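You operate a simulated robot arm through the tools that you are given. There is no shell and no other tool. Be economical: measure what you need, move in short steps, check, and stop when the job is done.

Carry out the task below with a simulated robot arm. There is one attempt and no reset: what you move stays moved.

TASK
Drain the clear tank and refill it to the line.
Fine: Lift the basket out first and put it back last; shut the drain.

The check looks at the end state, three seconds after you hand in, the way a careful person would. Anything else that was tipped, shoved, dropped, spilled or broken makes it a failure.

THE ROBOT
A 7-joint arm with a two-finger parallel gripper, fixed in place. Base frame: the origin is at the foot of the arm, x ahead of it, y to its left, z up; the work surface is at about z = 874. Readings come in mm, rad, newtons and seconds.
With the tool pointing down near the work surface it reaches from about 300 to 700 mm from the base axis. Its first joint turns from -1.152 to 1.152 rad. Payload 1.57 kg.
Tool frame: the origin (TCP) lies between the finger pads and is the grasp point; the fingertips stand 30 mm ahead of it; z points along the fingers, y is the line along which they close. The gripper opens to 110 mm. The fingers are 24 mm wide and 12 mm thick; the gripper's body (48 by 112 mm) begins 78 mm behind the TCP.
Orientation is that of the tool frame in the base frame, as a unit quaternion [w, x, y, z]. With the fingers straight down and closing along the base's y, the tool's x points along the base's -x, its y along +y and its z along -z.

THE INTERFACE
- The arm moves only by the tool apply_moves. Its argument "steps" is a list of rows, each an object of numbers (a shift or turn left out is 0, a gripper value left out holds the last): "fingers": the closure, from 0 (fully open) to 1 (shut); "dx", "dy", "dz": the shift along the base's x, y, z in mm; "rx", "ry", "rz": the turn, a rotation vector about the base's x, y, z in rad. In form: [{"fingers": .., "dx": .., "dy": .., "dz": .., "rx": .., "ry": .., "rz": ..}, ...]. A call has 1 to 8 rows; each row is the pose to reach, as a shift and turn from the pose commanded when the call began. Rows are played at 5 a second. More than 50 mm and 0.15 rad between two rows, or a gripper value outside its range, and nothing of the call is played. Where a pose cannot be reached the arm comes as near as it can. A force on the tool above 70 N (or 10 N above the force at the start of the call, whichever is more), or a blocked arm, ends the call early, and 0.2 s more pass. Each finger travels about 108 mm/s and halts on what it meets, pressing with about 28 N; the grip force reading is that of the motor and also rises with nothing between the fingers. The clock runs only during rows and for 0.2 s after the last one: add rows that repeat a pose to give the fingers time. It gives the time, the measured TCP pose, the force on the tool (base axes), the opening and the grip force at its end, in the units of the frame above (readings bear some noise).
- Cameras (640 x 400 px; columns grow to the right, rows downward): "scene" is fixed at [174.5, -407.4, 1421.2]; the picture's right is [0.73, -0.68, 0.00], its down [-0.35, -0.37, -0.86] and it looks along [0.59, 0.63, -0.51] (base axes); focal length 295 px, centre (320, 200). "wrist" rides on the gripper at [70, 16, -141] in the tool frame; the picture's right is [-0.23, 0.97, 0.00], its down [-0.86, -0.20, -0.48] and it looks along [-0.47, -0.11, 0.88] (tool axes); focal length 222 px, centre (320, 200).
- get_image(camera): a new picture of that camera. It takes no simulated time.
- measure_at(camera, pixels): there is no depth. For up to 12 entries [column, row, z] of the newest picture of that camera ("zoom" is the newest enlarged one), the place [x, y] in the base frame at which the ray of that pixel passes the height z, good to about 3 mm, but the place of the scene camera against the robot may be out by one fixed shift of up to 18 mm in any direction. It takes no simulated time.
- enlarge(camera, box): a new picture of the part [left, top, right, bottom] of that camera's present view, enlarged. It takes no simulated time.
- finish_job(): hands the job in; it is judged then, once.

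Go step by step. Measure first, check grasps and placings, and put right what went wrong. The budget is 80 turns and 54 pictures, counting those below and the enlarged ones. Unless the task says otherwise, let go and move clear before handing in, and close with one line.

The tools are called after "Request:" as a command line: name --argument value ..., lists and objects as JSON in quotes. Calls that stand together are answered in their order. apply_moves: Moves the arm, as the interface text tells. Its arguments: {"type":"object","properties":{"steps":{"type":"array","items":{"type":"object","properties":{"fingers":{"type":"number"},"dx":{"type":"number"},"dy":{"type":"number"},"dz":{"type":"number"},"rx":{"type":"number"},"ry":{"type":"number"},"rz":{"type":"number"}}}}},"required":["steps"]} The other tools are called the same way: get_image (camera) takes a picture; measure_at (camera, pixels) gives the place at which the rays of pixels pass given heights; enlarge (camera, box) takes an enlarged picture of a part of a camera's view; finish_job () hands the job in.

At the start:

```text
t: 0.0
tool_pos: [424.1, 46.4, 1272.8]
orientation: [-0.001, 0.0, 1.0, -0.001]
force: [0.6, 0.7, 0.8]
gripper_width: 109.7
grip_force: 0.0
```

scene: 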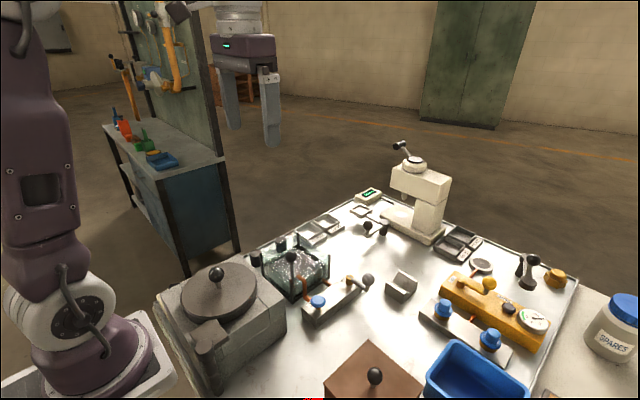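
wrist: 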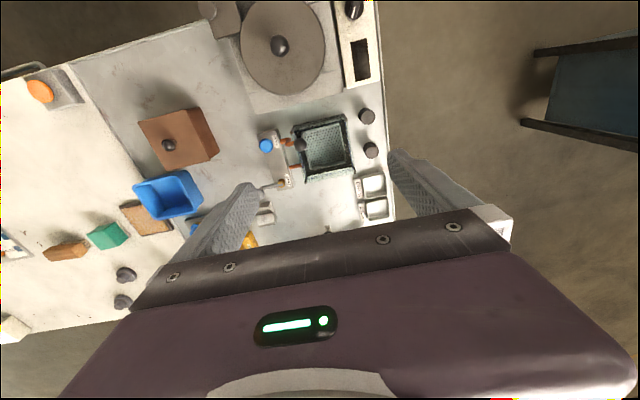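

The clear tank with a basket is around scene (295,268), with a bar carrying a blue knob and levers beside it at (335,300). I'll enlarge both views to identify the parts.

Request:
enlarge --camera "scene" --box '[235, 210, 395, 330]'

Request:
enlarge --camera "wrist" --box '[240, 90, 400, 230]'

```text
3.33 times, centred on (315, 270) of scene
```

zoom: 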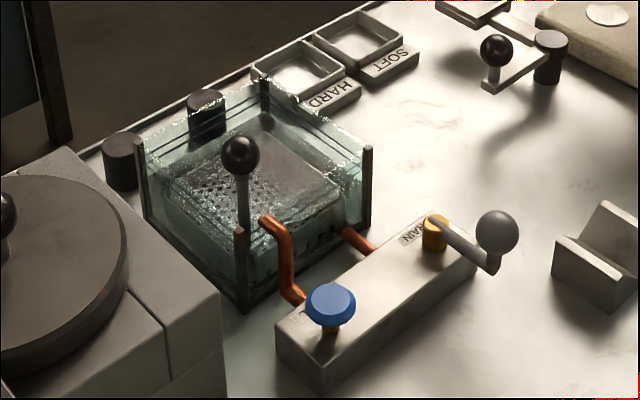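

```text
2.86 times, centred on (320, 160) of wrist
```

zoom: 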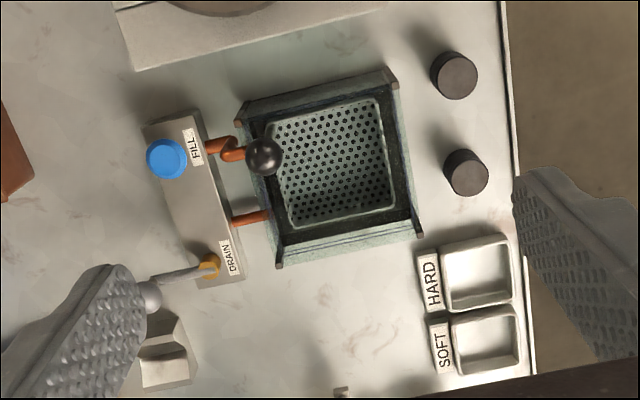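

The tank has a FILL (blue knob) and a DRAIN (yellow lever with grey ball) station, and the basket carries a black ball handle. I'll measure these from the wrist zoom and the scene view.

Request:
measure_at --camera "zoom" --pixels '[[166, 159, 920], [166, 159, 950], [208, 266, 920], [150, 296, 930], [264, 157, 950], [264, 157, 1000], [243, 115, 940], [393, 80, 940], [420, 232, 940], [280, 262, 940], [175, 128, 905], [210, 285, 905]]'

Request:
measure_at --camera "scene" --pixels '[[318, 301, 920], [318, 301, 950], [350, 281, 920], [368, 280, 930], [292, 256, 950], [292, 256, 1000], [252, 262, 940], [276, 241, 940], [308, 265, 940], [292, 300, 874]]'

Request:
get_image --camera "wrist"

```text
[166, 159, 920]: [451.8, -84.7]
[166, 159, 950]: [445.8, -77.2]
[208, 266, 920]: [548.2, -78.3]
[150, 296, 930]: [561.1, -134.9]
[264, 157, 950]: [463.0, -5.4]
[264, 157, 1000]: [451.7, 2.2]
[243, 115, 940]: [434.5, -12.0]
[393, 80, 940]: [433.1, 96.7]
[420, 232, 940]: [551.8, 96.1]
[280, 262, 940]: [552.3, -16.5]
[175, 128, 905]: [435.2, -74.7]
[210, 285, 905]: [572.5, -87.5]
```

```text
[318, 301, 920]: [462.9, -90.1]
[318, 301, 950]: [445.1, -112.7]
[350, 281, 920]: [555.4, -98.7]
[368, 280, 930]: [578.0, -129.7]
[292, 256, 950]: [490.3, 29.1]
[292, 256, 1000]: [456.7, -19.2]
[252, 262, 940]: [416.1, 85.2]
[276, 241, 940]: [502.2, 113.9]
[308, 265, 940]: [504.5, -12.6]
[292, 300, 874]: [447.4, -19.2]
```

```text
49 pictures are left
```

wrist: 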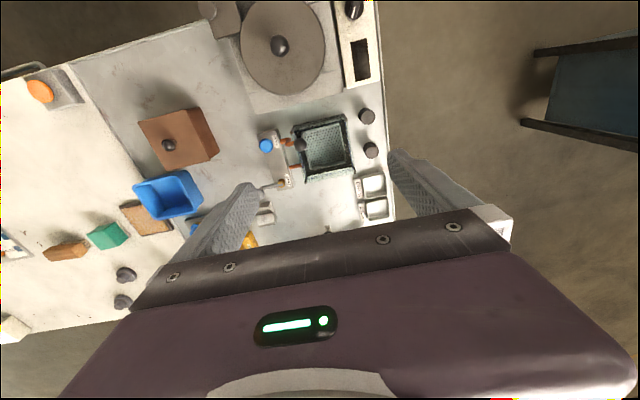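

The tank spans roughly x 432–552, y −14..97; the ball handle is near (455, 0) at around z 990. I'll move closer to get a second viewpoint for heights.

Request:
apply_moves --steps '[{"fingers": 0, "dx": -12, "dy": -12, "dz": -45}, {"dx": -25, "dy": -22, "dz": -90}, {"dx": -38, "dy": -32, "dz": -130}, {"dx": -50, "dy": -42, "dz": -150}, {"dx": -50, "dy": -42, "dz": -150}]'

Request:
get_image --camera "wrist"

Request:
get_image --camera "scene"

```text
t: 1.2
tool_pos: [373.1, 4.0, 1121.7]
orientation: [0.0, 0.0, 1.0, 0.0]
force: [-0.1, 0.5, 0.2]
gripper_width: 110.1
grip_force: 0.1
```

```text
48 pictures are left
```

wrist: 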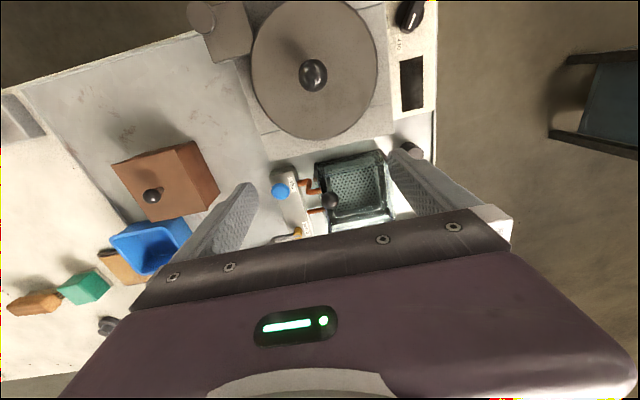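

```text
47 pictures are left
```

scene: 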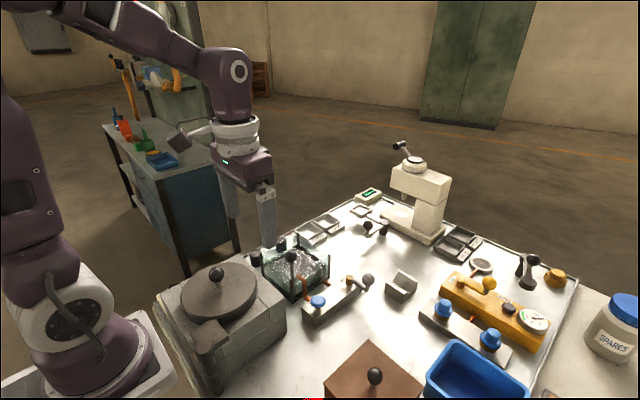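

The gripper blocks rows below about 210, so the camera should sit above the tank. I'll move +x by 140 mm.

Request:
apply_moves --steps '[{"dx": 45, "dy": -5}, {"dx": 90, "dy": -10}, {"dx": 135, "dy": -15}, {"dx": 160, "dy": -20}, {"dx": 160, "dy": -20}]'

Request:
enlarge --camera "wrist" --box '[220, 20, 440, 220]'

```text
t: 2.4
tool_pos: [534.9, -14.5, 1123.9]
orientation: [0.0, 0.001, 1.0, 0.001]
force: [0.8, 0.0, -0.3]
gripper_width: 110.2
grip_force: 0.0
```

```text
2.00 times, centred on (330, 120) of wrist
```

zoom: 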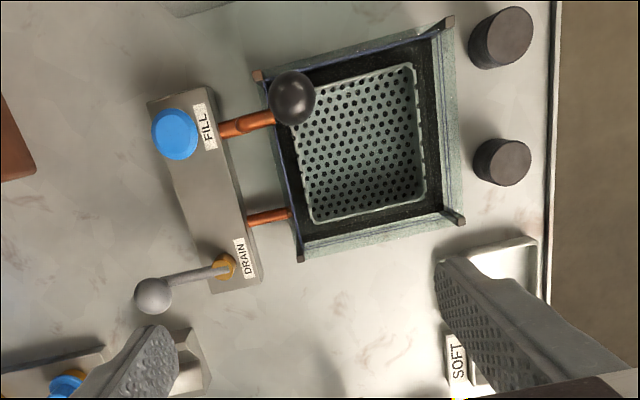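

Clear top view: ball handle at zoom (293,97), fill knob (174,133), drain pivot (224,266), lever ball (153,296). Measuring these at several heights to triangulate with the earlier view.

Request:
measure_at --camera "zoom" --pixels '[[293, 97, 950], [293, 97, 980], [293, 97, 1000], [174, 133, 920], [174, 133, 950], [224, 266, 920], [153, 296, 920], [153, 296, 950], [258, 76, 940], [448, 22, 940], [458, 218, 940], [300, 257, 940]]'

Request:
measure_at --camera "zoom" --pixels '[[303, 95, 890], [410, 68, 920], [424, 200, 920], [315, 222, 920], [503, 25, 920], [505, 160, 920], [175, 330, 900], [205, 385, 900], [200, 10, 950]]'

Request:
get_image --camera "scene"

```text
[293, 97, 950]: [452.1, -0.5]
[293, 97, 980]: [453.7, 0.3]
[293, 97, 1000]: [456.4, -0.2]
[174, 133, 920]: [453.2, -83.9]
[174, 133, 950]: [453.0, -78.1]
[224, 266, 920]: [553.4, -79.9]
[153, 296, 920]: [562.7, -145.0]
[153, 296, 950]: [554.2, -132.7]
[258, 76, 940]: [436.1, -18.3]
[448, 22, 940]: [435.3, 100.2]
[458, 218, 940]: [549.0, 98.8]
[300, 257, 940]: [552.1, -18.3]
```

```text
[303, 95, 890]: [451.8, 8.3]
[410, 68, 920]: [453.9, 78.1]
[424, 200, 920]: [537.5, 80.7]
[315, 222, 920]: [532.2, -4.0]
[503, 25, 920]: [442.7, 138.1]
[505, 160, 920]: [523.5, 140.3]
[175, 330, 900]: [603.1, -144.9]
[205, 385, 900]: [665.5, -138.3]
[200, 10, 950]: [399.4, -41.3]
```

```text
45 pictures are left
```

scene: 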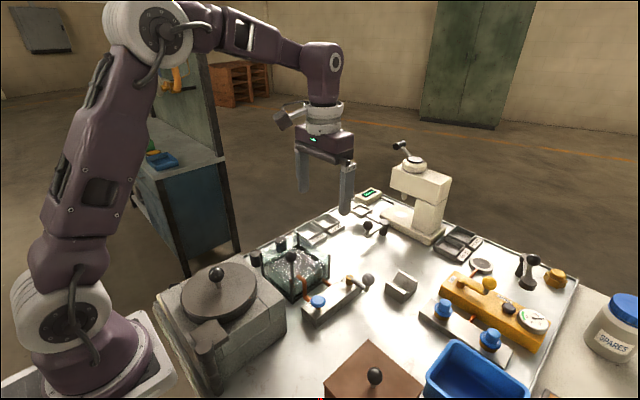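

Ball handle triangulates to about (455, 0, 985), with tank corner posts at (436,−18)…(551,99). I'll zoom more on the tank for the line, on the valves, and on possible free spots for the basket.

Request:
enlarge --camera "scene" --box '[250, 225, 340, 305]'

Request:
enlarge --camera "scene" --box '[290, 255, 400, 335]'

Request:
get_image --camera "wrist"

```text
5.00 times, centred on (295, 265) of scene
```

zoom: 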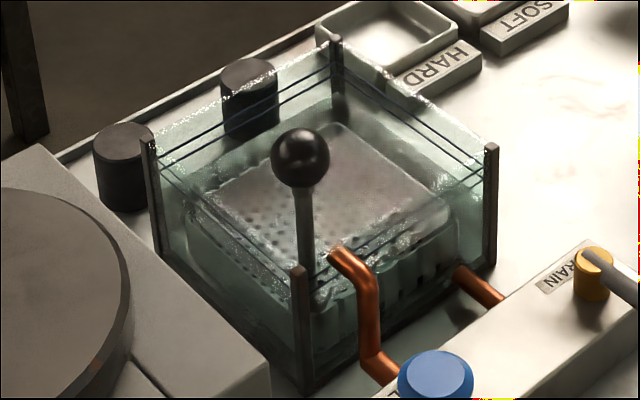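

```text
5.00 times, centred on (345, 295) of scene
```

zoom: 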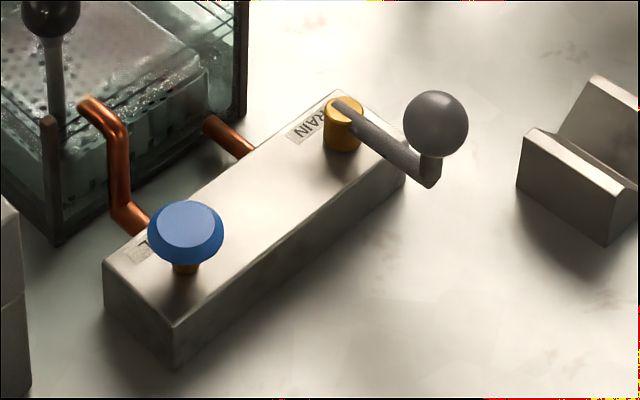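

```text
42 pictures are left
```

wrist: 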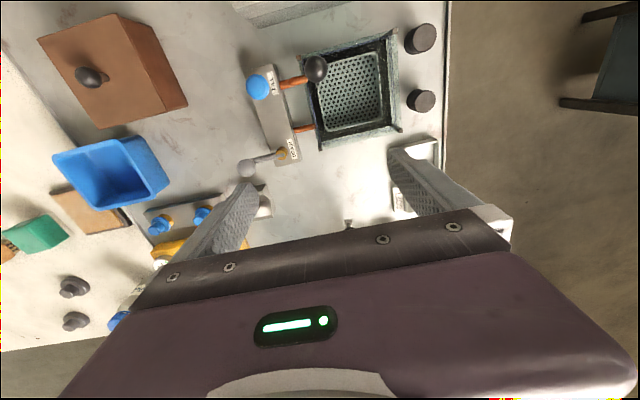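

The tank has a pair of dark lines near the top of its walls; water sits a bit below. The drain is a crank with an upright ball knob, fill a blue mushroom knob. Measuring free table space left of the manifold in the wrist image for the basket.

Request:
measure_at --camera "wrist" --pixels '[[187, 105, 874], [165, 40, 874], [260, 115, 874], [240, 30, 874], [170, 185, 874], [205, 205, 874], [285, 163, 874], [240, 172, 874], [330, 180, 874], [360, 210, 874]]'

Request:
enlarge --camera "scene" --box '[330, 180, 490, 300]'

```text
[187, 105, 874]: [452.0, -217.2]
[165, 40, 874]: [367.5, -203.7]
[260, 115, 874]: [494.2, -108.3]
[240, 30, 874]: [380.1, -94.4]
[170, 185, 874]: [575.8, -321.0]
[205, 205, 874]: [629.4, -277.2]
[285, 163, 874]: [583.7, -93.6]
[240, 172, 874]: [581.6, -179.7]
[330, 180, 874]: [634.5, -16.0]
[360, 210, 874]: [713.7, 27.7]
```

```text
3.33 times, centred on (410, 240) of scene
```

zoom: 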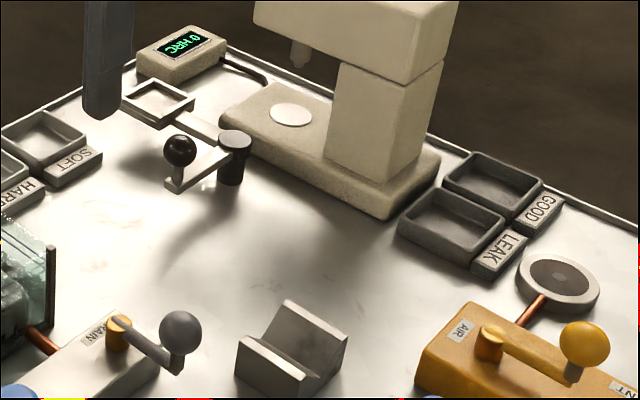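

Candidate spot is the bare metal at +x of the tank, around (620, 20). Checking the nearby swing-arm fixture and dish positions with the scene zoom.

Request:
measure_at --camera "zoom" --pixels '[[170, 188, 880], [180, 150, 920], [232, 182, 874], [70, 188, 874], [215, 125, 874], [50, 325, 874], [235, 380, 874], [285, 300, 910], [100, 250, 874], [200, 290, 874], [240, 330, 874]]'

```text
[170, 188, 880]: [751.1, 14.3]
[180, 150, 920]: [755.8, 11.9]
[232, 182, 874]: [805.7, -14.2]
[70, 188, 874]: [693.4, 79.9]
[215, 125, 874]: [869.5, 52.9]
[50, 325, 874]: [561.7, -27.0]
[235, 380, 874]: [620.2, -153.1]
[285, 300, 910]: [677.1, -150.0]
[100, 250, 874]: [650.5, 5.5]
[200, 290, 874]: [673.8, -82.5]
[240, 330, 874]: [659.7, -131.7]
```

Free metal spans x 570–730, y −100..60, so I'll park the basket centred near (635,−10). Now I'll move above the ball handle, turn the jaw axis to the diagonal (toward the basket's centre) and part-close to 60 mm.

Request:
apply_moves --steps '[{"fingers": 0.45, "dx": -14, "dy": 3, "rz": -0.131}, {"dx": -28, "dy": 6, "rz": -0.262}, {"dx": -42, "dy": 9, "rz": -0.393}, {"dx": -56, "dy": 11, "dz": -20, "rz": -0.524}, {"dx": -70, "dy": 13, "dz": -40, "rz": -0.655}, {"dx": -80, "dy": 14.5, "dz": -64, "rz": -0.785}, {"dx": -80, "dy": 14.5, "dz": -64, "rz": -0.785}]'

Request:
get_image --camera "wrist"

Request:
get_image --camera "scene"

```text
t: 4.0
tool_pos: [452.1, -0.7, 1059.0]
orientation: [0.0, 0.384, 0.923, 0.0]
force: [0.0, 0.2, 0.3]
gripper_width: 60.5
grip_force: 0.1
```

```text
40 pictures are left
```

wrist: 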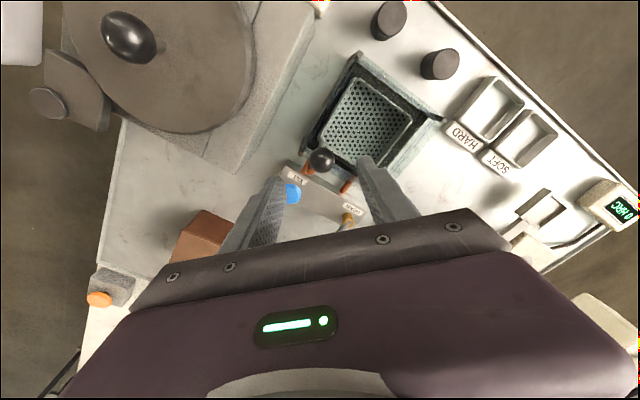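

```text
39 pictures are left
```

scene: 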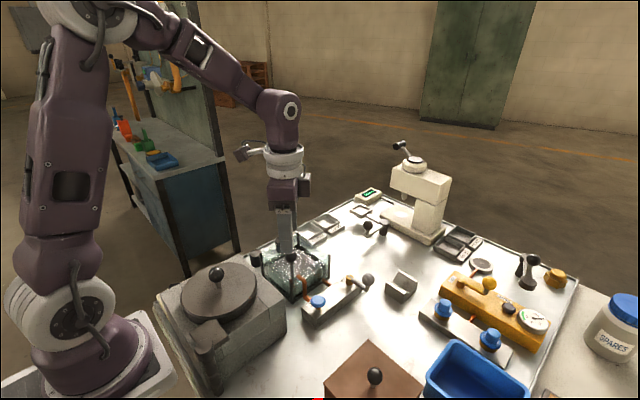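

The jaws straddle the ball (wrist 321,160). I'll confirm its position from this third viewpoint.

Request:
measure_at --camera "wrist" --pixels '[[321, 160, 980], [321, 160, 990], [321, 160, 970]]'

```text
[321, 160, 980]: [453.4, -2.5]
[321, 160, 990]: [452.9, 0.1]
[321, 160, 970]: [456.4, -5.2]
```

Ball at about (454, −0.5, 985). Descending to z≈984 with the open jaws.

Request:
apply_moves --steps '[{"dx": 0, "dz": -30}, {"dz": -55}, {"dz": -70}, {"dz": -76}, {"dz": -76}]'

Request:
enlarge --camera "scene" --box '[230, 205, 350, 315]'

Request:
enlarge --camera "wrist" --box '[240, 110, 400, 220]'

```text
t: 5.2
tool_pos: [453.4, -0.6, 982.0]
orientation: [0.001, 0.382, 0.924, 0.0]
force: [-0.2, 0.0, 0.5]
gripper_width: 60.4
grip_force: 0.1
```

```text
3.64 times, centred on (290, 260) of scene
```

zoom: 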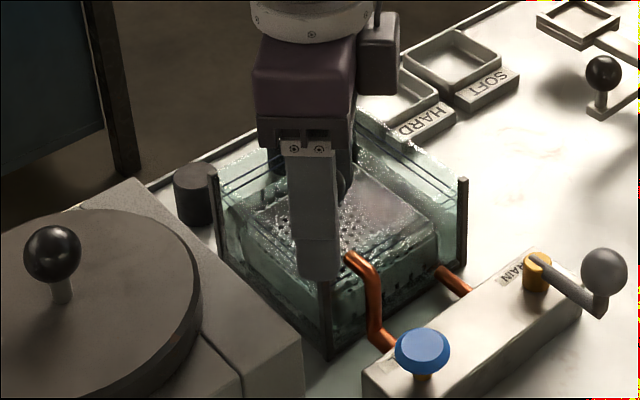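

```text
3.64 times, centred on (320, 165) of wrist
```

zoom: 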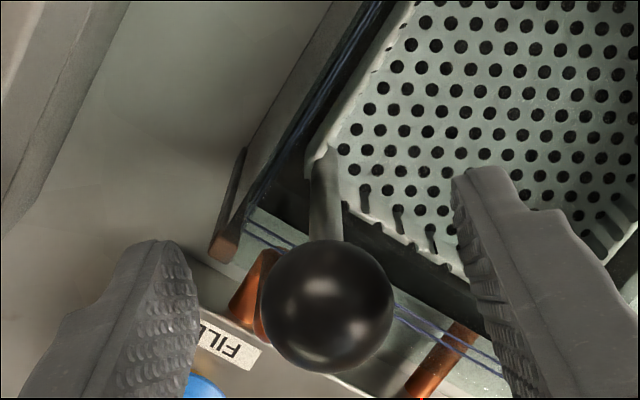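

Ball sits between the pads with the stem at the basket corner below. Closing the fingers.

Request:
apply_moves --steps '[{"fingers": 0.7}, {"fingers": 1}, {"fingers": 1}, {"fingers": 1}]'

```text
t: 6.2
tool_pos: [454.0, -1.0, 981.1]
orientation: [-0.001, 0.383, 0.924, 0.0]
force: [0.1, 0.0, -0.5]
gripper_width: 25.1
grip_force: 27.9
```

Grip on a 25 mm ball confirmed with 28 N. Lifting 25 mm and checking.

Request:
apply_moves --steps '[{"fingers": 1, "dz": 6}, {"dz": 12}, {"dz": 18}, {"dz": 25}, {"dz": 25}]'

Request:
enlarge --camera "scene" --box '[230, 205, 350, 315]'

```text
t: 7.4
tool_pos: [453.5, -0.6, 1008.4]
orientation: [0.0, 0.383, 0.924, -0.001]
force: [-0.7, -0.3, 0.3]
gripper_width: 24.8
grip_force: 28.0
```

```text
3.64 times, centred on (290, 260) of scene
```

zoom: 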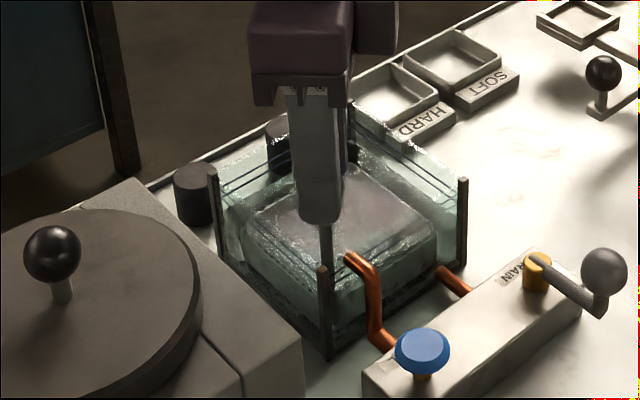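

The jaws and ball rose; the basket appears to rise with them, with no load reported. Lifting another 40 mm and checking from both cameras.

Request:
apply_moves --steps '[{"dz": 8}, {"dz": 16}, {"dz": 24}, {"dz": 32}, {"dz": 40}, {"dz": 40}]'

Request:
enlarge --camera "scene" --box '[230, 205, 350, 315]'

Request:
get_image --camera "wrist"

```text
t: 8.8
tool_pos: [452.7, -0.7, 1049.3]
orientation: [0.0, 0.383, 0.924, 0.0]
force: [-0.7, -0.4, -0.5]
gripper_width: 24.8
grip_force: 27.9
```

```text
3.64 times, centred on (290, 260) of scene
```

zoom: 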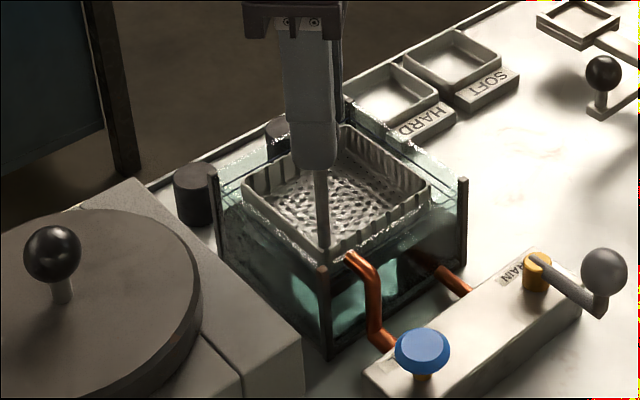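

```text
34 pictures are left
```

wrist: 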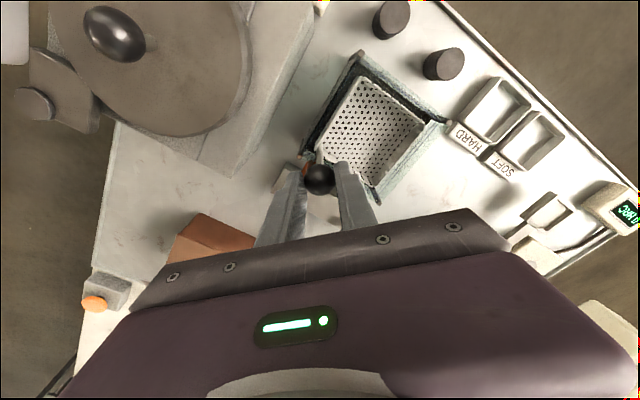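

The basket is coming up level, its rim now at the tank rim. Lifting another 75 mm to clear and letting it drip over the tank a moment.

Request:
apply_moves --steps '[{"dz": 15}, {"dz": 30}, {"dz": 45}, {"dz": 60}, {"dz": 75}, {"dz": 75}, {"dz": 75}, {"dz": 75}]'

Request:
enlarge --camera "scene" --box '[230, 185, 350, 315]'

```text
t: 10.6
tool_pos: [453.6, -1.6, 1122.7]
orientation: [0.0, 0.383, 0.924, 0.001]
force: [-0.2, 0.8, -0.9]
gripper_width: 24.3
grip_force: 27.8
```

```text
3.08 times, centred on (290, 250) of scene
```

zoom: 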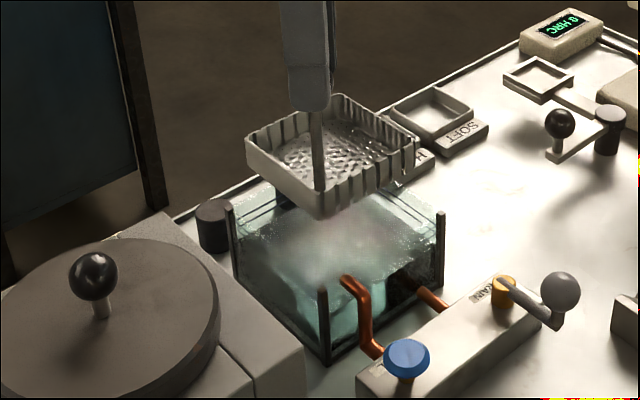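

Basket hangs level and clear. Moving it +140 x, −50 y over the bare metal, keeping height.

Request:
apply_moves --steps '[{"dx": 15, "dy": -5}, {"dx": 38, "dy": -14}, {"dx": 61, "dy": -22}, {"dx": 84, "dy": -30}, {"dx": 107, "dy": -38}, {"dx": 128, "dy": -46}, {"dx": 140, "dy": -50}, {"dx": 140, "dy": -50}]'

Request:
apply_moves --steps '[{"dz": -20}, {"dz": -40}, {"dz": -60}, {"dz": -80}, {"dz": -90}, {"dz": -100}, {"dz": -110}, {"dz": -110}]'

Request:
enlarge --camera "scene" --box '[260, 185, 420, 315]'

Request:
get_image --camera "wrist"

```text
t: 12.4
tool_pos: [595.3, -51.7, 1124.1]
orientation: [0.0, 0.383, 0.924, 0.0]
force: [-0.7, -0.2, -0.7]
gripper_width: 24.9
grip_force: 27.8
```

```text
t: 14.2
tool_pos: [593.7, -51.5, 1013.4]
orientation: [0.0, 0.383, 0.924, 0.0]
force: [1.0, 0.5, -1.2]
gripper_width: 24.9
grip_force: 27.8
```

```text
3.08 times, centred on (340, 250) of scene
```

zoom: 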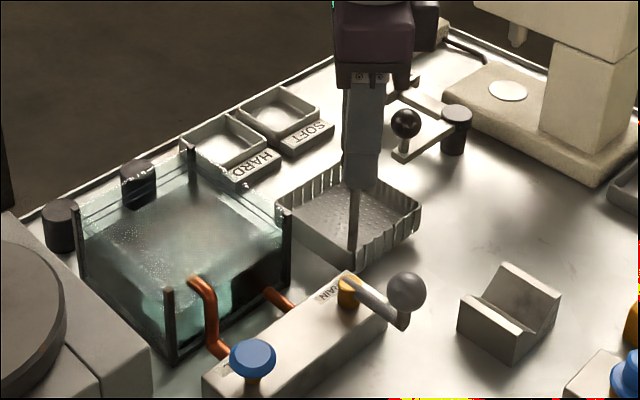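

```text
31 pictures are left
```

wrist: 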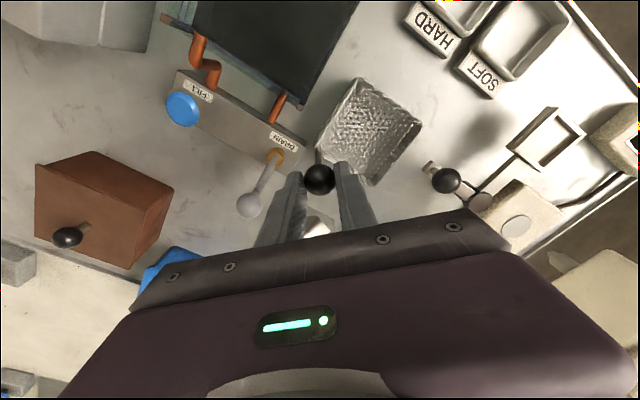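

Spot is clear. I'll shift another (20, 15) away from the drain lever, then lower slowly until touch.

Request:
apply_moves --steps '[{"dx": 10, "dy": 8}, {"dx": 20, "dy": 15}, {"dx": 20, "dy": 15, "dz": -12}, {"dx": 20, "dy": 15, "dz": -22}, {"dx": 20, "dy": 15, "dz": -28}, {"dx": 20, "dy": 15, "dz": -32}, {"dx": 20, "dy": 15, "dz": -34}]'

Request:
enlarge --camera "scene" --box '[290, 205, 400, 285]'

```text
t: 15.8
tool_pos: [614.9, -36.7, 980.3]
orientation: [0.0, 0.383, 0.924, 0.0]
force: [0.7, 1.3, 17.7]
gripper_width: 25.0
grip_force: 27.5
```

```text
5.00 times, centred on (345, 245) of scene
```

zoom: 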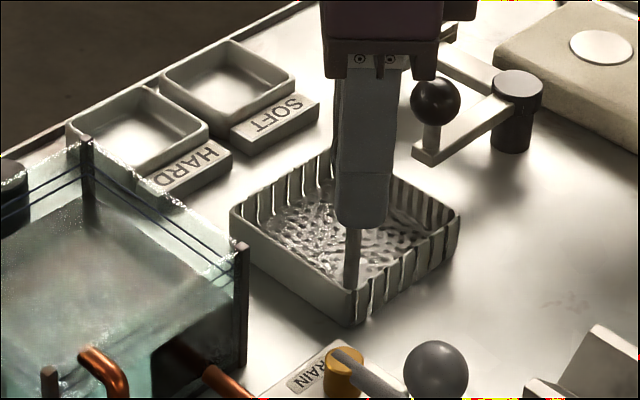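

Upward reaction of 18 N: the basket is on the table. Releasing to 60 mm and rising.

Request:
apply_moves --steps '[{"fingers": 1, "dz": 1}, {"fingers": 0.7, "dz": 1}, {"fingers": 0.45, "dz": 1}, {"fingers": 0.45, "dz": 1}, {"fingers": 0.45, "dz": 30}, {"fingers": 0.45, "dz": 70}, {"fingers": 0.45, "dz": 110}, {"fingers": 0.45, "dz": 110}]'

Request:
get_image --camera "wrist"

```text
t: 17.6
tool_pos: [613.0, -37.6, 1087.3]
orientation: [0.0, 0.383, 0.924, 0.0]
force: [0.2, 0.4, 0.2]
gripper_width: 60.5
grip_force: 0.1
```

```text
29 pictures are left
```

wrist: 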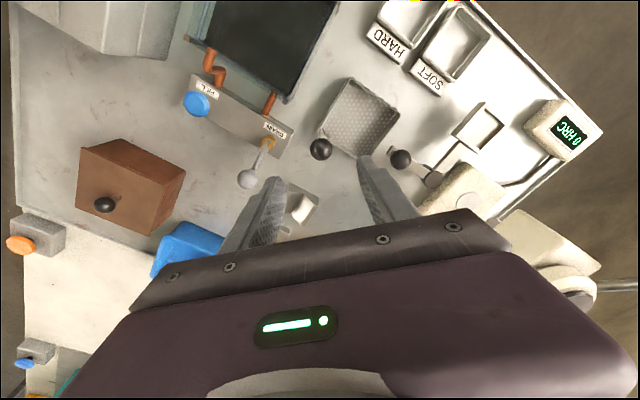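

Basket stands freely at ball (615,−37). Next the drain: the crank ball triangulates to ≈(558,−135, 938), pivot (551,−80). I'll move above it and turn the jaw axis along x (tangential).

Request:
apply_moves --steps '[{"dx": -8, "dy": -14, "rz": -0.131}, {"dx": -17, "dy": -32, "rz": -0.262}, {"dx": -26, "dy": -48, "rz": -0.393}, {"dx": -36, "dy": -65, "rz": -0.524}, {"dx": -46, "dy": -82, "rz": -0.655}, {"dx": -57, "dy": -98, "dz": -30, "rz": -0.785}, {"dx": -57, "dy": -98, "dz": -50, "rz": -0.785}, {"dx": -57, "dy": -98, "dz": -50, "rz": -0.785}]'

Request:
enlarge --camera "wrist" --box '[200, 40, 440, 220]'

```text
t: 19.4
tool_pos: [557.7, -134.3, 1039.6]
orientation: [0.0, 0.707, 0.707, 0.0]
force: [0.5, -0.6, 0.1]
gripper_width: 60.4
grip_force: 0.0
```

```text
2.22 times, centred on (320, 130) of wrist
```

zoom: 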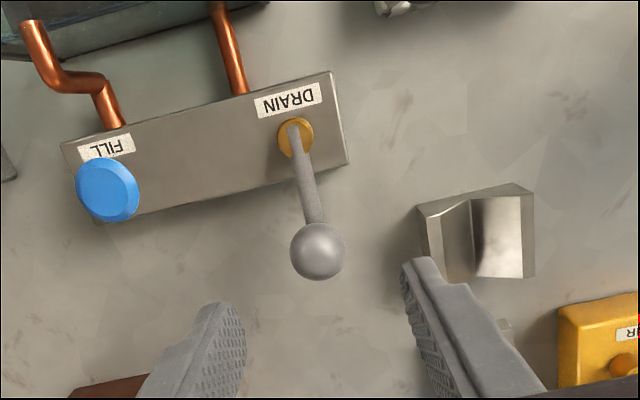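

Request:
measure_at --camera "zoom" --pixels '[[317, 251, 930], [317, 251, 940], [296, 138, 920], [296, 138, 930], [108, 189, 920], [108, 189, 930], [420, 205, 905], [435, 280, 905], [535, 190, 905], [345, 160, 905]]'

```text
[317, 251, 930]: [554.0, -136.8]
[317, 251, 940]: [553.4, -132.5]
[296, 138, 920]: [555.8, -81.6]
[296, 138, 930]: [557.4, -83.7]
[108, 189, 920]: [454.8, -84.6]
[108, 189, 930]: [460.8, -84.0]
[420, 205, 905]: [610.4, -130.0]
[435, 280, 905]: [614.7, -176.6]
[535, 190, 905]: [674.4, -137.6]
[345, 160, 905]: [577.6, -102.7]
```

Crank ball at (555,−134,≈938), pivot (553,−81), radius ≈54. Descending around the ball and closing.

Request:
apply_moves --steps '[{"dx": -2, "dz": -40}, {"dx": -2, "dz": -75}, {"dx": -2, "dz": -96}, {"dx": -2, "dz": -96}, {"dx": -2, "dz": -96, "fingers": 0.7}, {"dx": -2, "dz": -96, "fingers": 1}, {"dx": -2, "dz": -96, "fingers": 1}, {"dx": -2, "dz": -96, "fingers": 1}]'

Request:
enlarge --camera "scene" --box '[250, 225, 400, 325]'

```text
t: 21.2
tool_pos: [555.1, -134.0, 945.2]
orientation: [0.0, 0.707, 0.707, 0.0]
force: [0.6, -0.6, -7.1]
gripper_width: 27.2
grip_force: 37.8
```

```text
4.00 times, centred on (325, 275) of scene
```

zoom: 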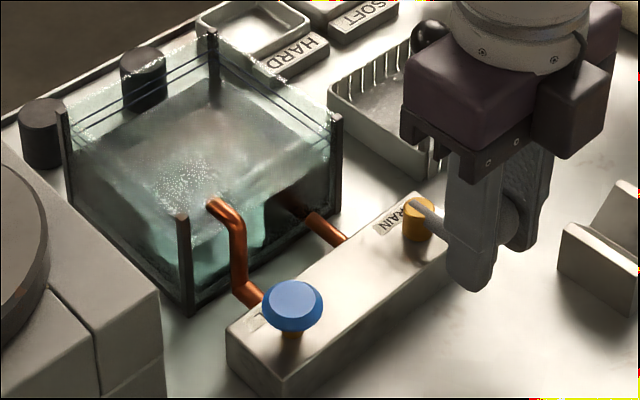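

Ball gripped (27 mm). Testing a small swing toward +x (0.13 rad), watching the side force.

Request:
apply_moves --steps '[{"dx": 3.5, "dy": 0.1, "rz": 0.065}, {"dx": 7, "dy": 0.5, "rz": 0.13}, {"dx": 7, "dy": 0.5, "rz": 0.13}]'

```text
t: 22.0
tool_pos: [561.5, -133.8, 944.0]
orientation: [0.0, 0.659, 0.753, 0.001]
force: [3.3, -5.5, -0.6]
gripper_width: 27.5
grip_force: 38.4
```

It swung freely. Continuing the arc to about 45° total.

Request:
apply_moves --steps '[{"dx": 7.3, "dy": 1.9, "rz": 0.14}, {"dx": 14.3, "dy": 4.7, "rz": 0.28}, {"dx": 20.8, "dy": 8.6, "rz": 0.42}, {"dx": 26.7, "dy": 13.2, "rz": 0.56}, {"dx": 26.7, "dy": 13.2, "rz": 0.56}]'

Request:
enlarge --camera "scene" --box '[250, 225, 400, 325]'

```text
t: 23.2
tool_pos: [589.2, -120.8, 945.3]
orientation: [0.002, 0.425, 0.905, 0.0]
force: [6.0, -12.6, 17.3]
gripper_width: 27.1
grip_force: 38.1
```

```text
4.00 times, centred on (325, 275) of scene
```

zoom: 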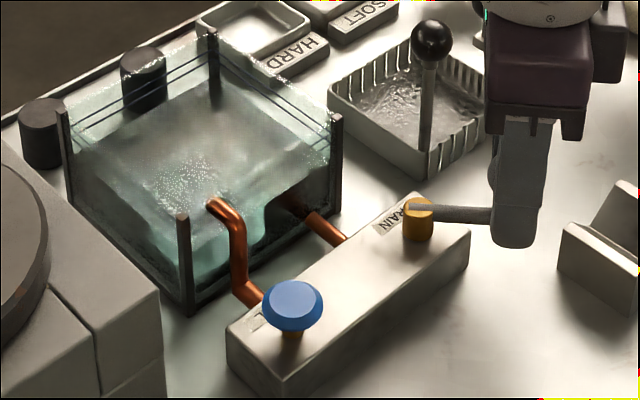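

The crank is turning and the radius seems slightly bigger (outward force). Continuing to ~90° with radius 57 and a touch higher.

Request:
apply_moves --steps '[{"dx": 7.5, "dy": 3.6, "dz": 1, "rz": 0.14}, {"dx": 12.2, "dy": 10.1, "dz": 1, "rz": 0.28}, {"dx": 15.9, "dy": 17.1, "dz": 1, "rz": 0.42}, {"dx": 18.5, "dy": 24.7, "dz": 1, "rz": 0.56}, {"dx": 20.1, "dy": 32.5, "dz": 1, "rz": 0.7}, {"dx": 20.6, "dy": 39.9, "dz": 1, "rz": 0.83}, {"dx": 20.6, "dy": 39.9, "dz": 1, "rz": 0.83}]'

Request:
enlarge --camera "scene" --box '[250, 225, 400, 325]'

```text
t: 24.8
tool_pos: [607.8, -82.2, 943.8]
orientation: [-0.001, 0.025, 1.0, -0.001]
force: [-17.8, -19.7, 8.8]
gripper_width: 27.6
grip_force: 38.2
```

```text
4.00 times, centred on (325, 275) of scene
```

zoom: 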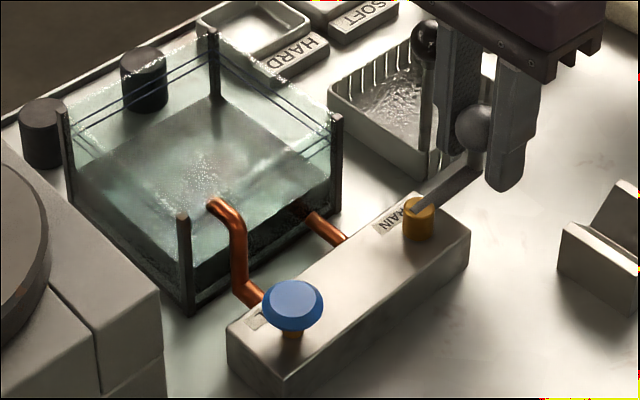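

The lever is now along the manifold and the water surface inside the tank is dropping (line now around zoom (200,250)). Relieving the force and waiting while it drains.

Request:
apply_moves --steps '[{"dx": -2, "dy": -2}, {"dx": -2, "dy": -2}, {"dx": -2, "dy": -2}, {"dx": -2, "dy": -2}, {"dx": -2, "dy": -2}, {"dx": -2, "dy": -2}, {"dx": -2, "dy": -2}, {"dx": -2, "dy": -2}]'

Request:
apply_moves --steps '[{}, {}, {}, {}, {}, {}, {}, {}]'

Request:
apply_moves --steps '[{}, {}, {}, {}, {}, {}, {}, {}]'

Request:
enlarge --camera "scene" --box '[250, 225, 370, 325]'

```text
t: 26.6
tool_pos: [607.3, -81.8, 944.5]
orientation: [0.0, 0.025, 1.0, 0.0]
force: [14.2, -16.4, -7.6]
gripper_width: 27.5
grip_force: 37.4
```

```text
t: 28.4
tool_pos: [608.0, -81.4, 943.9]
orientation: [0.0, 0.026, 1.0, 0.001]
force: [20.6, -14.7, -1.3]
gripper_width: 27.1
grip_force: 38.0
```

```text
t: 30.2
tool_pos: [607.1, -83.2, 944.3]
orientation: [0.001, 0.026, 1.0, 0.001]
force: [20.7, -13.2, 4.7]
gripper_width: 27.2
grip_force: 37.6
```

```text
4.00 times, centred on (310, 275) of scene
```

zoom: 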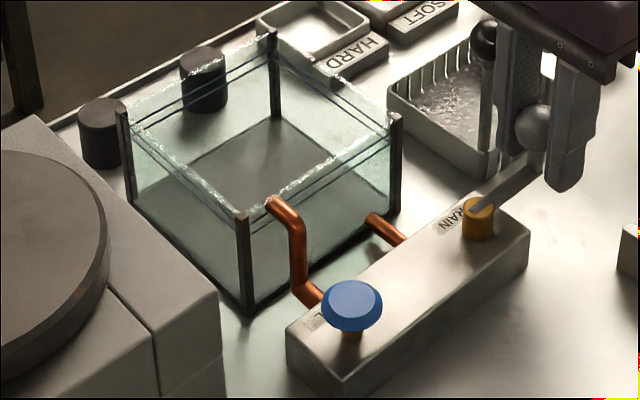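

The tank looks about empty; waiting a few more seconds to be sure.

Request:
apply_moves --steps '[{}, {}, {}, {}, {}, {}, {}, {}]'

Request:
apply_moves --steps '[{}, {}, {}, {}, {}, {}, {}, {}]'

Request:
enlarge --camera "scene" --box '[250, 225, 330, 305]'

```text
t: 32.0
tool_pos: [607.5, -83.1, 945.2]
orientation: [0.001, 0.025, 1.0, 0.0]
force: [20.2, -13.6, 5.8]
gripper_width: 27.4
grip_force: 37.3
```

```text
t: 33.8
tool_pos: [606.9, -83.7, 943.7]
orientation: [-0.001, 0.026, 1.0, 0.0]
force: [19.1, -14.4, 6.5]
gripper_width: 27.3
grip_force: 38.0
```

```text
5.00 times, centred on (290, 265) of scene
```

zoom: 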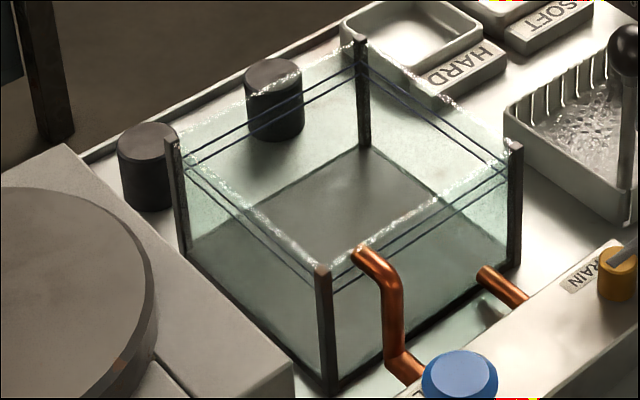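

Tank is empty (bare floor visible). Now shutting the drain by swinging the crank back along the arc.

Request:
apply_moves --steps '[{"dx": -0.6, "dy": -7.9, "rz": -0.149}, {"dx": -2.4, "dy": -15.6, "rz": -0.298}, {"dx": -5.2, "dy": -22.9, "rz": -0.447}, {"dx": -9.2, "dy": -29.7, "rz": -0.596}, {"dx": -14.1, "dy": -35.8, "rz": -0.745}, {"dx": -19.9, "dy": -41.1, "rz": -0.894}, {"dx": -26.4, "dy": -45.6, "rz": -1.043}, {"dx": -33.5, "dy": -48.9, "rz": -1.192}]'

Request:
apply_moves --steps '[{"dx": -7.5, "dy": -2.3, "rz": -0.149}, {"dx": -15.3, "dy": -3.5, "rz": -0.298}, {"dx": -20.5, "dy": -3.5, "rz": -0.4}, {"dx": -20.5, "dy": -3.5, "rz": -0.4}]'

Request:
enlarge --camera "scene" --box '[250, 225, 400, 325]'

```text
t: 35.6
tool_pos: [572.6, -130.2, 944.3]
orientation: [-0.002, 0.583, 0.813, 0.001]
force: [-0.3, 7.8, -8.7]
gripper_width: 27.5
grip_force: 38.1
```

```text
t: 36.6
tool_pos: [554.0, -134.1, 945.6]
orientation: [0.001, 0.733, 0.681, 0.001]
force: [21.2, 7.8, -17.8]
gripper_width: 27.2
grip_force: 37.6
```

```text
4.00 times, centred on (325, 275) of scene
```

zoom: 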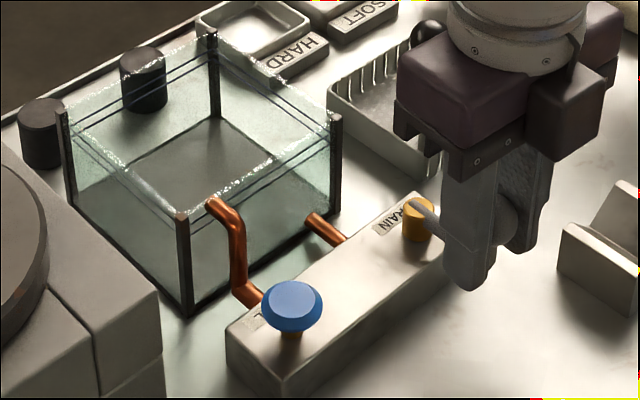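

Side force +21 N in x: the crank hit its shut stop, same place as the start. Releasing and rising.

Request:
apply_moves --steps '[{"fingers": 0.75, "dx": 1}, {"fingers": 0.45, "dx": 1}, {"fingers": 0.45, "dx": 1}, {"fingers": 0.45, "dx": 1, "dz": 40}, {"fingers": 0.45, "dx": 1, "dz": 80}, {"fingers": 1, "dx": -40, "dy": 20, "dz": 80}, {"fingers": 1, "dx": -80, "dy": 40, "dz": 80}, {"fingers": 1, "dx": -100, "dy": 50, "dz": 80}]'

Request:
enlarge --camera "wrist" --box '[200, 40, 440, 220]'

Request:
enlarge --camera "scene" --box '[250, 225, 400, 325]'

```text
t: 38.4
tool_pos: [453.8, -84.0, 1024.6]
orientation: [0.0, 0.732, 0.682, 0.0]
force: [-0.2, -0.6, -0.2]
gripper_width: 0.0
grip_force: 21.4
```

```text
2.22 times, centred on (320, 130) of wrist
```

zoom: 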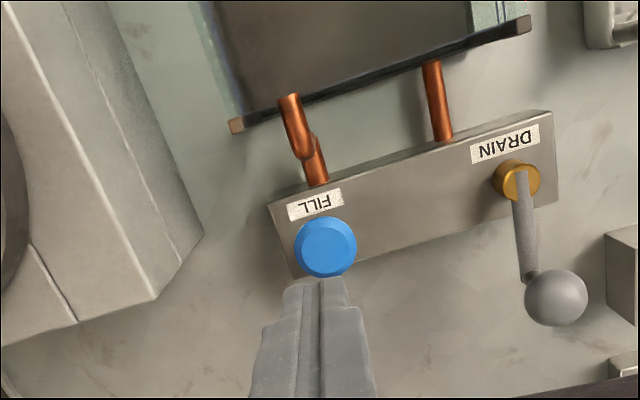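

```text
4.00 times, centred on (325, 275) of scene
```

zoom: 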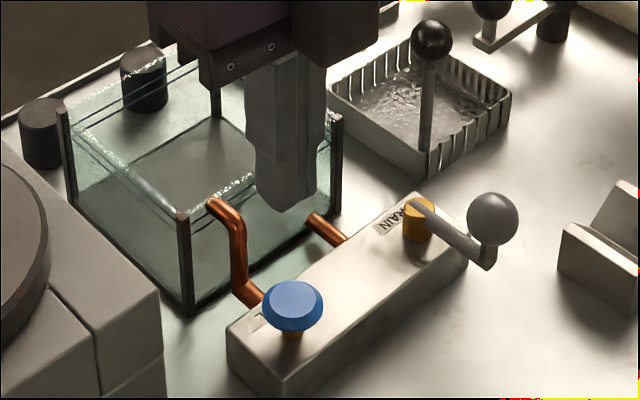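

The drain crank ball is back at its original pixel (368,280). Measuring the fill knob from here.

Request:
measure_at --camera "zoom" --pixels '[[327, 245, 915], [327, 245, 925], [327, 245, 935], [300, 215, 905]]'

```text
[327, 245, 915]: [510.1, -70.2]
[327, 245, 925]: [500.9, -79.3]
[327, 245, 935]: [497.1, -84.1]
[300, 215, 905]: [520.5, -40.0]
```

That zoom was the scene one; redoing it with the wrist pixel (323,150).

Request:
measure_at --camera "wrist" --pixels '[[323, 150, 915], [323, 150, 925], [323, 150, 935]]'

```text
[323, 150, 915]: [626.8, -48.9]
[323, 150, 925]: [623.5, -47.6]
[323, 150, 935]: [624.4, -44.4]
```

By my own projection, the knob centre is (456,−84), top about 925–930. I'll lower closed fingers onto it cautiously, stopping at a light contact.

Request:
apply_moves --steps '[{"fingers": 1, "dx": 2, "dz": -30}, {"dx": 2, "dz": -55}, {"dx": 2, "dz": -62}, {"dx": 2, "dz": -65}]'

Request:
enlarge --camera "scene" --box '[250, 225, 370, 325]'

```text
t: 39.4
tool_pos: [454.8, -83.1, 960.1]
orientation: [0.0, 0.732, 0.681, 0.0]
force: [0.6, -0.1, -0.9]
gripper_width: 0.1
grip_force: 20.8
```

```text
4.00 times, centred on (310, 275) of scene
```

zoom: 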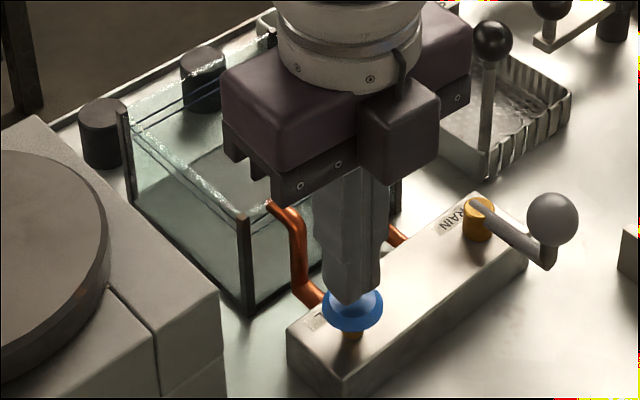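

Tips are just above the knob, centred. Pressing a few mm and reading the force.

Request:
apply_moves --steps '[{"dz": -3}, {"dz": -5}, {"dz": -7}, {"dz": -7}]'

Request:
enlarge --camera "scene" --box '[250, 225, 370, 325]'

```text
t: 40.4
tool_pos: [456.0, -83.7, 953.1]
orientation: [0.0, 0.732, 0.681, 0.0]
force: [0.6, -0.9, 0.3]
gripper_width: 0.0
grip_force: 21.5
```

```text
4.00 times, centred on (310, 275) of scene
```

zoom: 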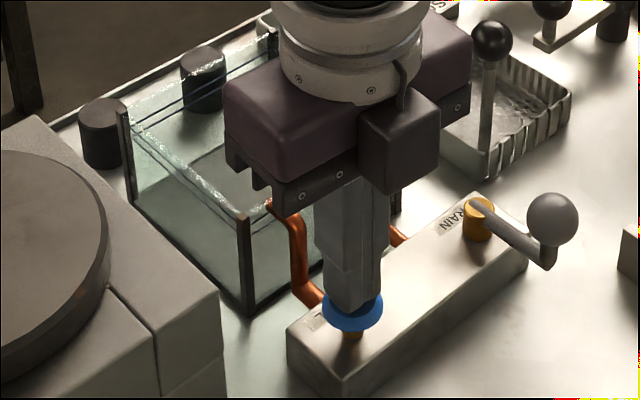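

Still no contact force at tip z≈923. Pressing down in small steps.

Request:
apply_moves --steps '[{"dz": -2}, {"dz": -4}, {"dz": -5}]'

```text
t: 41.2
tool_pos: [454.8, -84.8, 949.1]
orientation: [0.0, 0.732, 0.681, 0.0]
force: [0.1, 2.4, 2.2]
gripper_width: 0.1
grip_force: 21.4
```

First contact at tip z≈919. Pressing 3 mm more.

Request:
apply_moves --steps '[{"dz": -1.5}, {"dz": -3}, {"dz": -3}, {"dz": -3}]'

Request:
enlarge --camera "scene" --box '[250, 225, 370, 325]'

```text
t: 42.2
tool_pos: [453.9, -84.9, 945.6]
orientation: [0.0, 0.732, 0.681, 0.0]
force: [-7.5, 0.5, 48.5]
gripper_width: 0.0
grip_force: 21.5
```

```text
4.00 times, centred on (310, 275) of scene
```

zoom: 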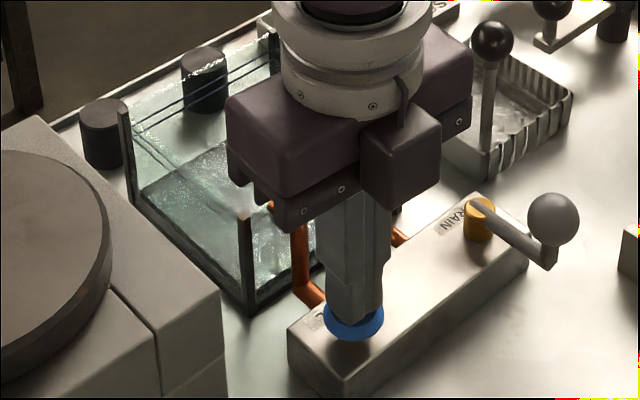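

Water is running in — pressing the knob fills. I'll back off now to learn whether it is momentary or latching.

Request:
apply_moves --steps '[{"dz": 6}, {"dz": 6}]'

Request:
enlarge --camera "scene" --box '[250, 225, 330, 305]'

Request:
apply_moves --steps '[{}]'

Request:
enlarge --camera "scene" --box '[250, 225, 330, 305]'

```text
t: 42.8
tool_pos: [454.0, -84.5, 951.0]
orientation: [-0.001, 0.732, 0.681, 0.0]
force: [-0.4, 0.1, 0.7]
gripper_width: 0.0
grip_force: 21.1
```

```text
5.00 times, centred on (290, 265) of scene
```

zoom: 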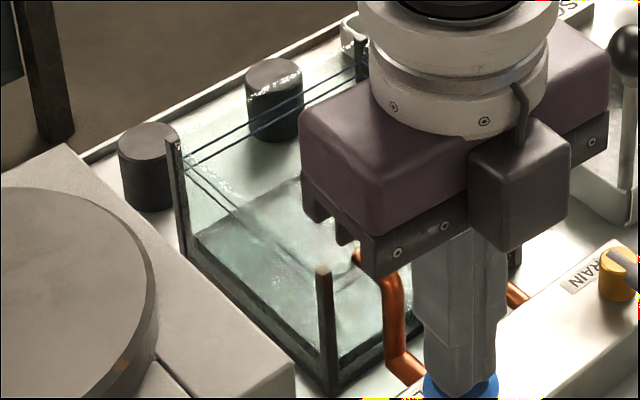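

```text
t: 43.2
tool_pos: [455.7, -83.3, 950.4]
orientation: [0.0, 0.732, 0.681, 0.0]
force: [-0.3, 1.9, 2.0]
gripper_width: 0.0
grip_force: 21.2
```

```text
5.00 times, centred on (290, 265) of scene
```

zoom: 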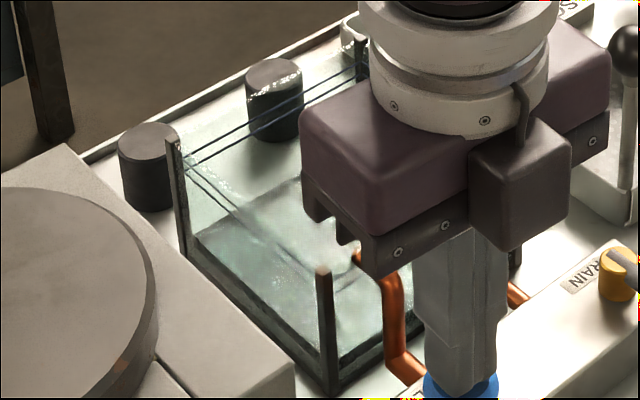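

The knob is momentary: the surface is unchanged between the two pictures. I'll fill in measured pulses, ~1.2 s now.

Request:
apply_moves --steps '[{"dz": -6}, {"dz": -6}, {"dz": -6}, {"dz": -6}, {"dz": -6}, {"dz": -6}, {"dz": 0}, {"dz": 0}]'

Request:
enlarge --camera "scene" --box '[250, 225, 330, 305]'

```text
t: 45.0
tool_pos: [456.1, -84.0, 950.1]
orientation: [-0.001, 0.732, 0.681, 0.0]
force: [-1.8, 0.1, 2.1]
gripper_width: 0.0
grip_force: 21.4
```

```text
5.00 times, centred on (290, 265) of scene
```

zoom: 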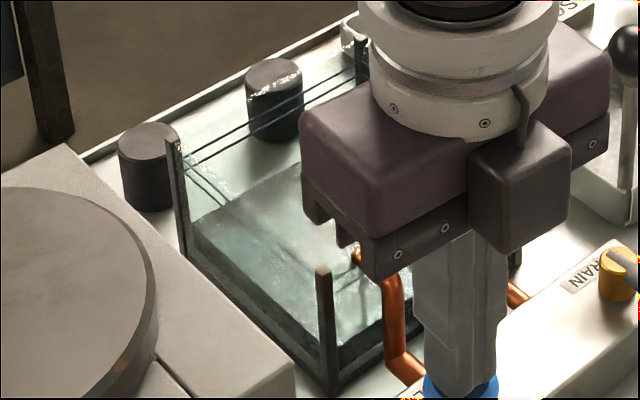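

The surface's left-back corner rose from about row 237 to 215 (zoom); the two lines there are at ~165 and ~148. Another pulse of ~1.8 s.

Request:
apply_moves --steps '[{"dz": -6}, {"dz": -6}, {"dz": -6}, {"dz": -6}, {"dz": -6}, {"dz": -6}, {"dz": -6}, {"dz": -6}]'

Request:
apply_moves --steps '[{"dz": 6}, {"dz": 6}]'

Request:
enlarge --camera "scene" --box '[250, 225, 330, 305]'

```text
t: 46.5
tool_pos: [455.3, -85.2, 946.4]
orientation: [-0.001, 0.732, 0.682, 0.0]
force: [-9.8, 4.5, 31.6]
gripper_width: 0.1
grip_force: 21.2
stopped in row 7: the force on the tool passed its limit (the readings are from after the stop); the commanded pose is now the measured one
```

```text
t: 47.1
tool_pos: [456.7, -85.4, 951.1]
orientation: [0.001, 0.732, 0.681, 0.0]
force: [-0.4, 0.5, 1.5]
gripper_width: 0.1
grip_force: 21.6
```

```text
5.00 times, centred on (290, 265) of scene
```

zoom: 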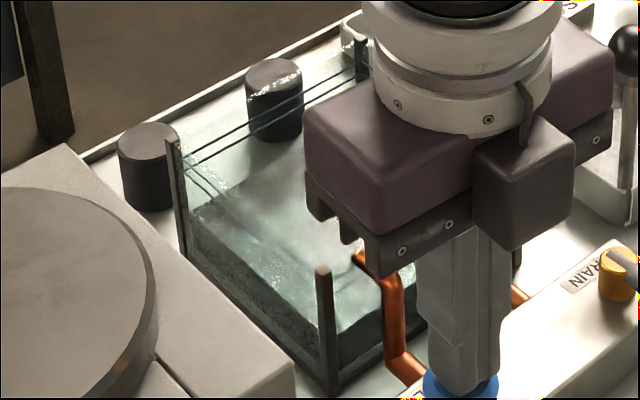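

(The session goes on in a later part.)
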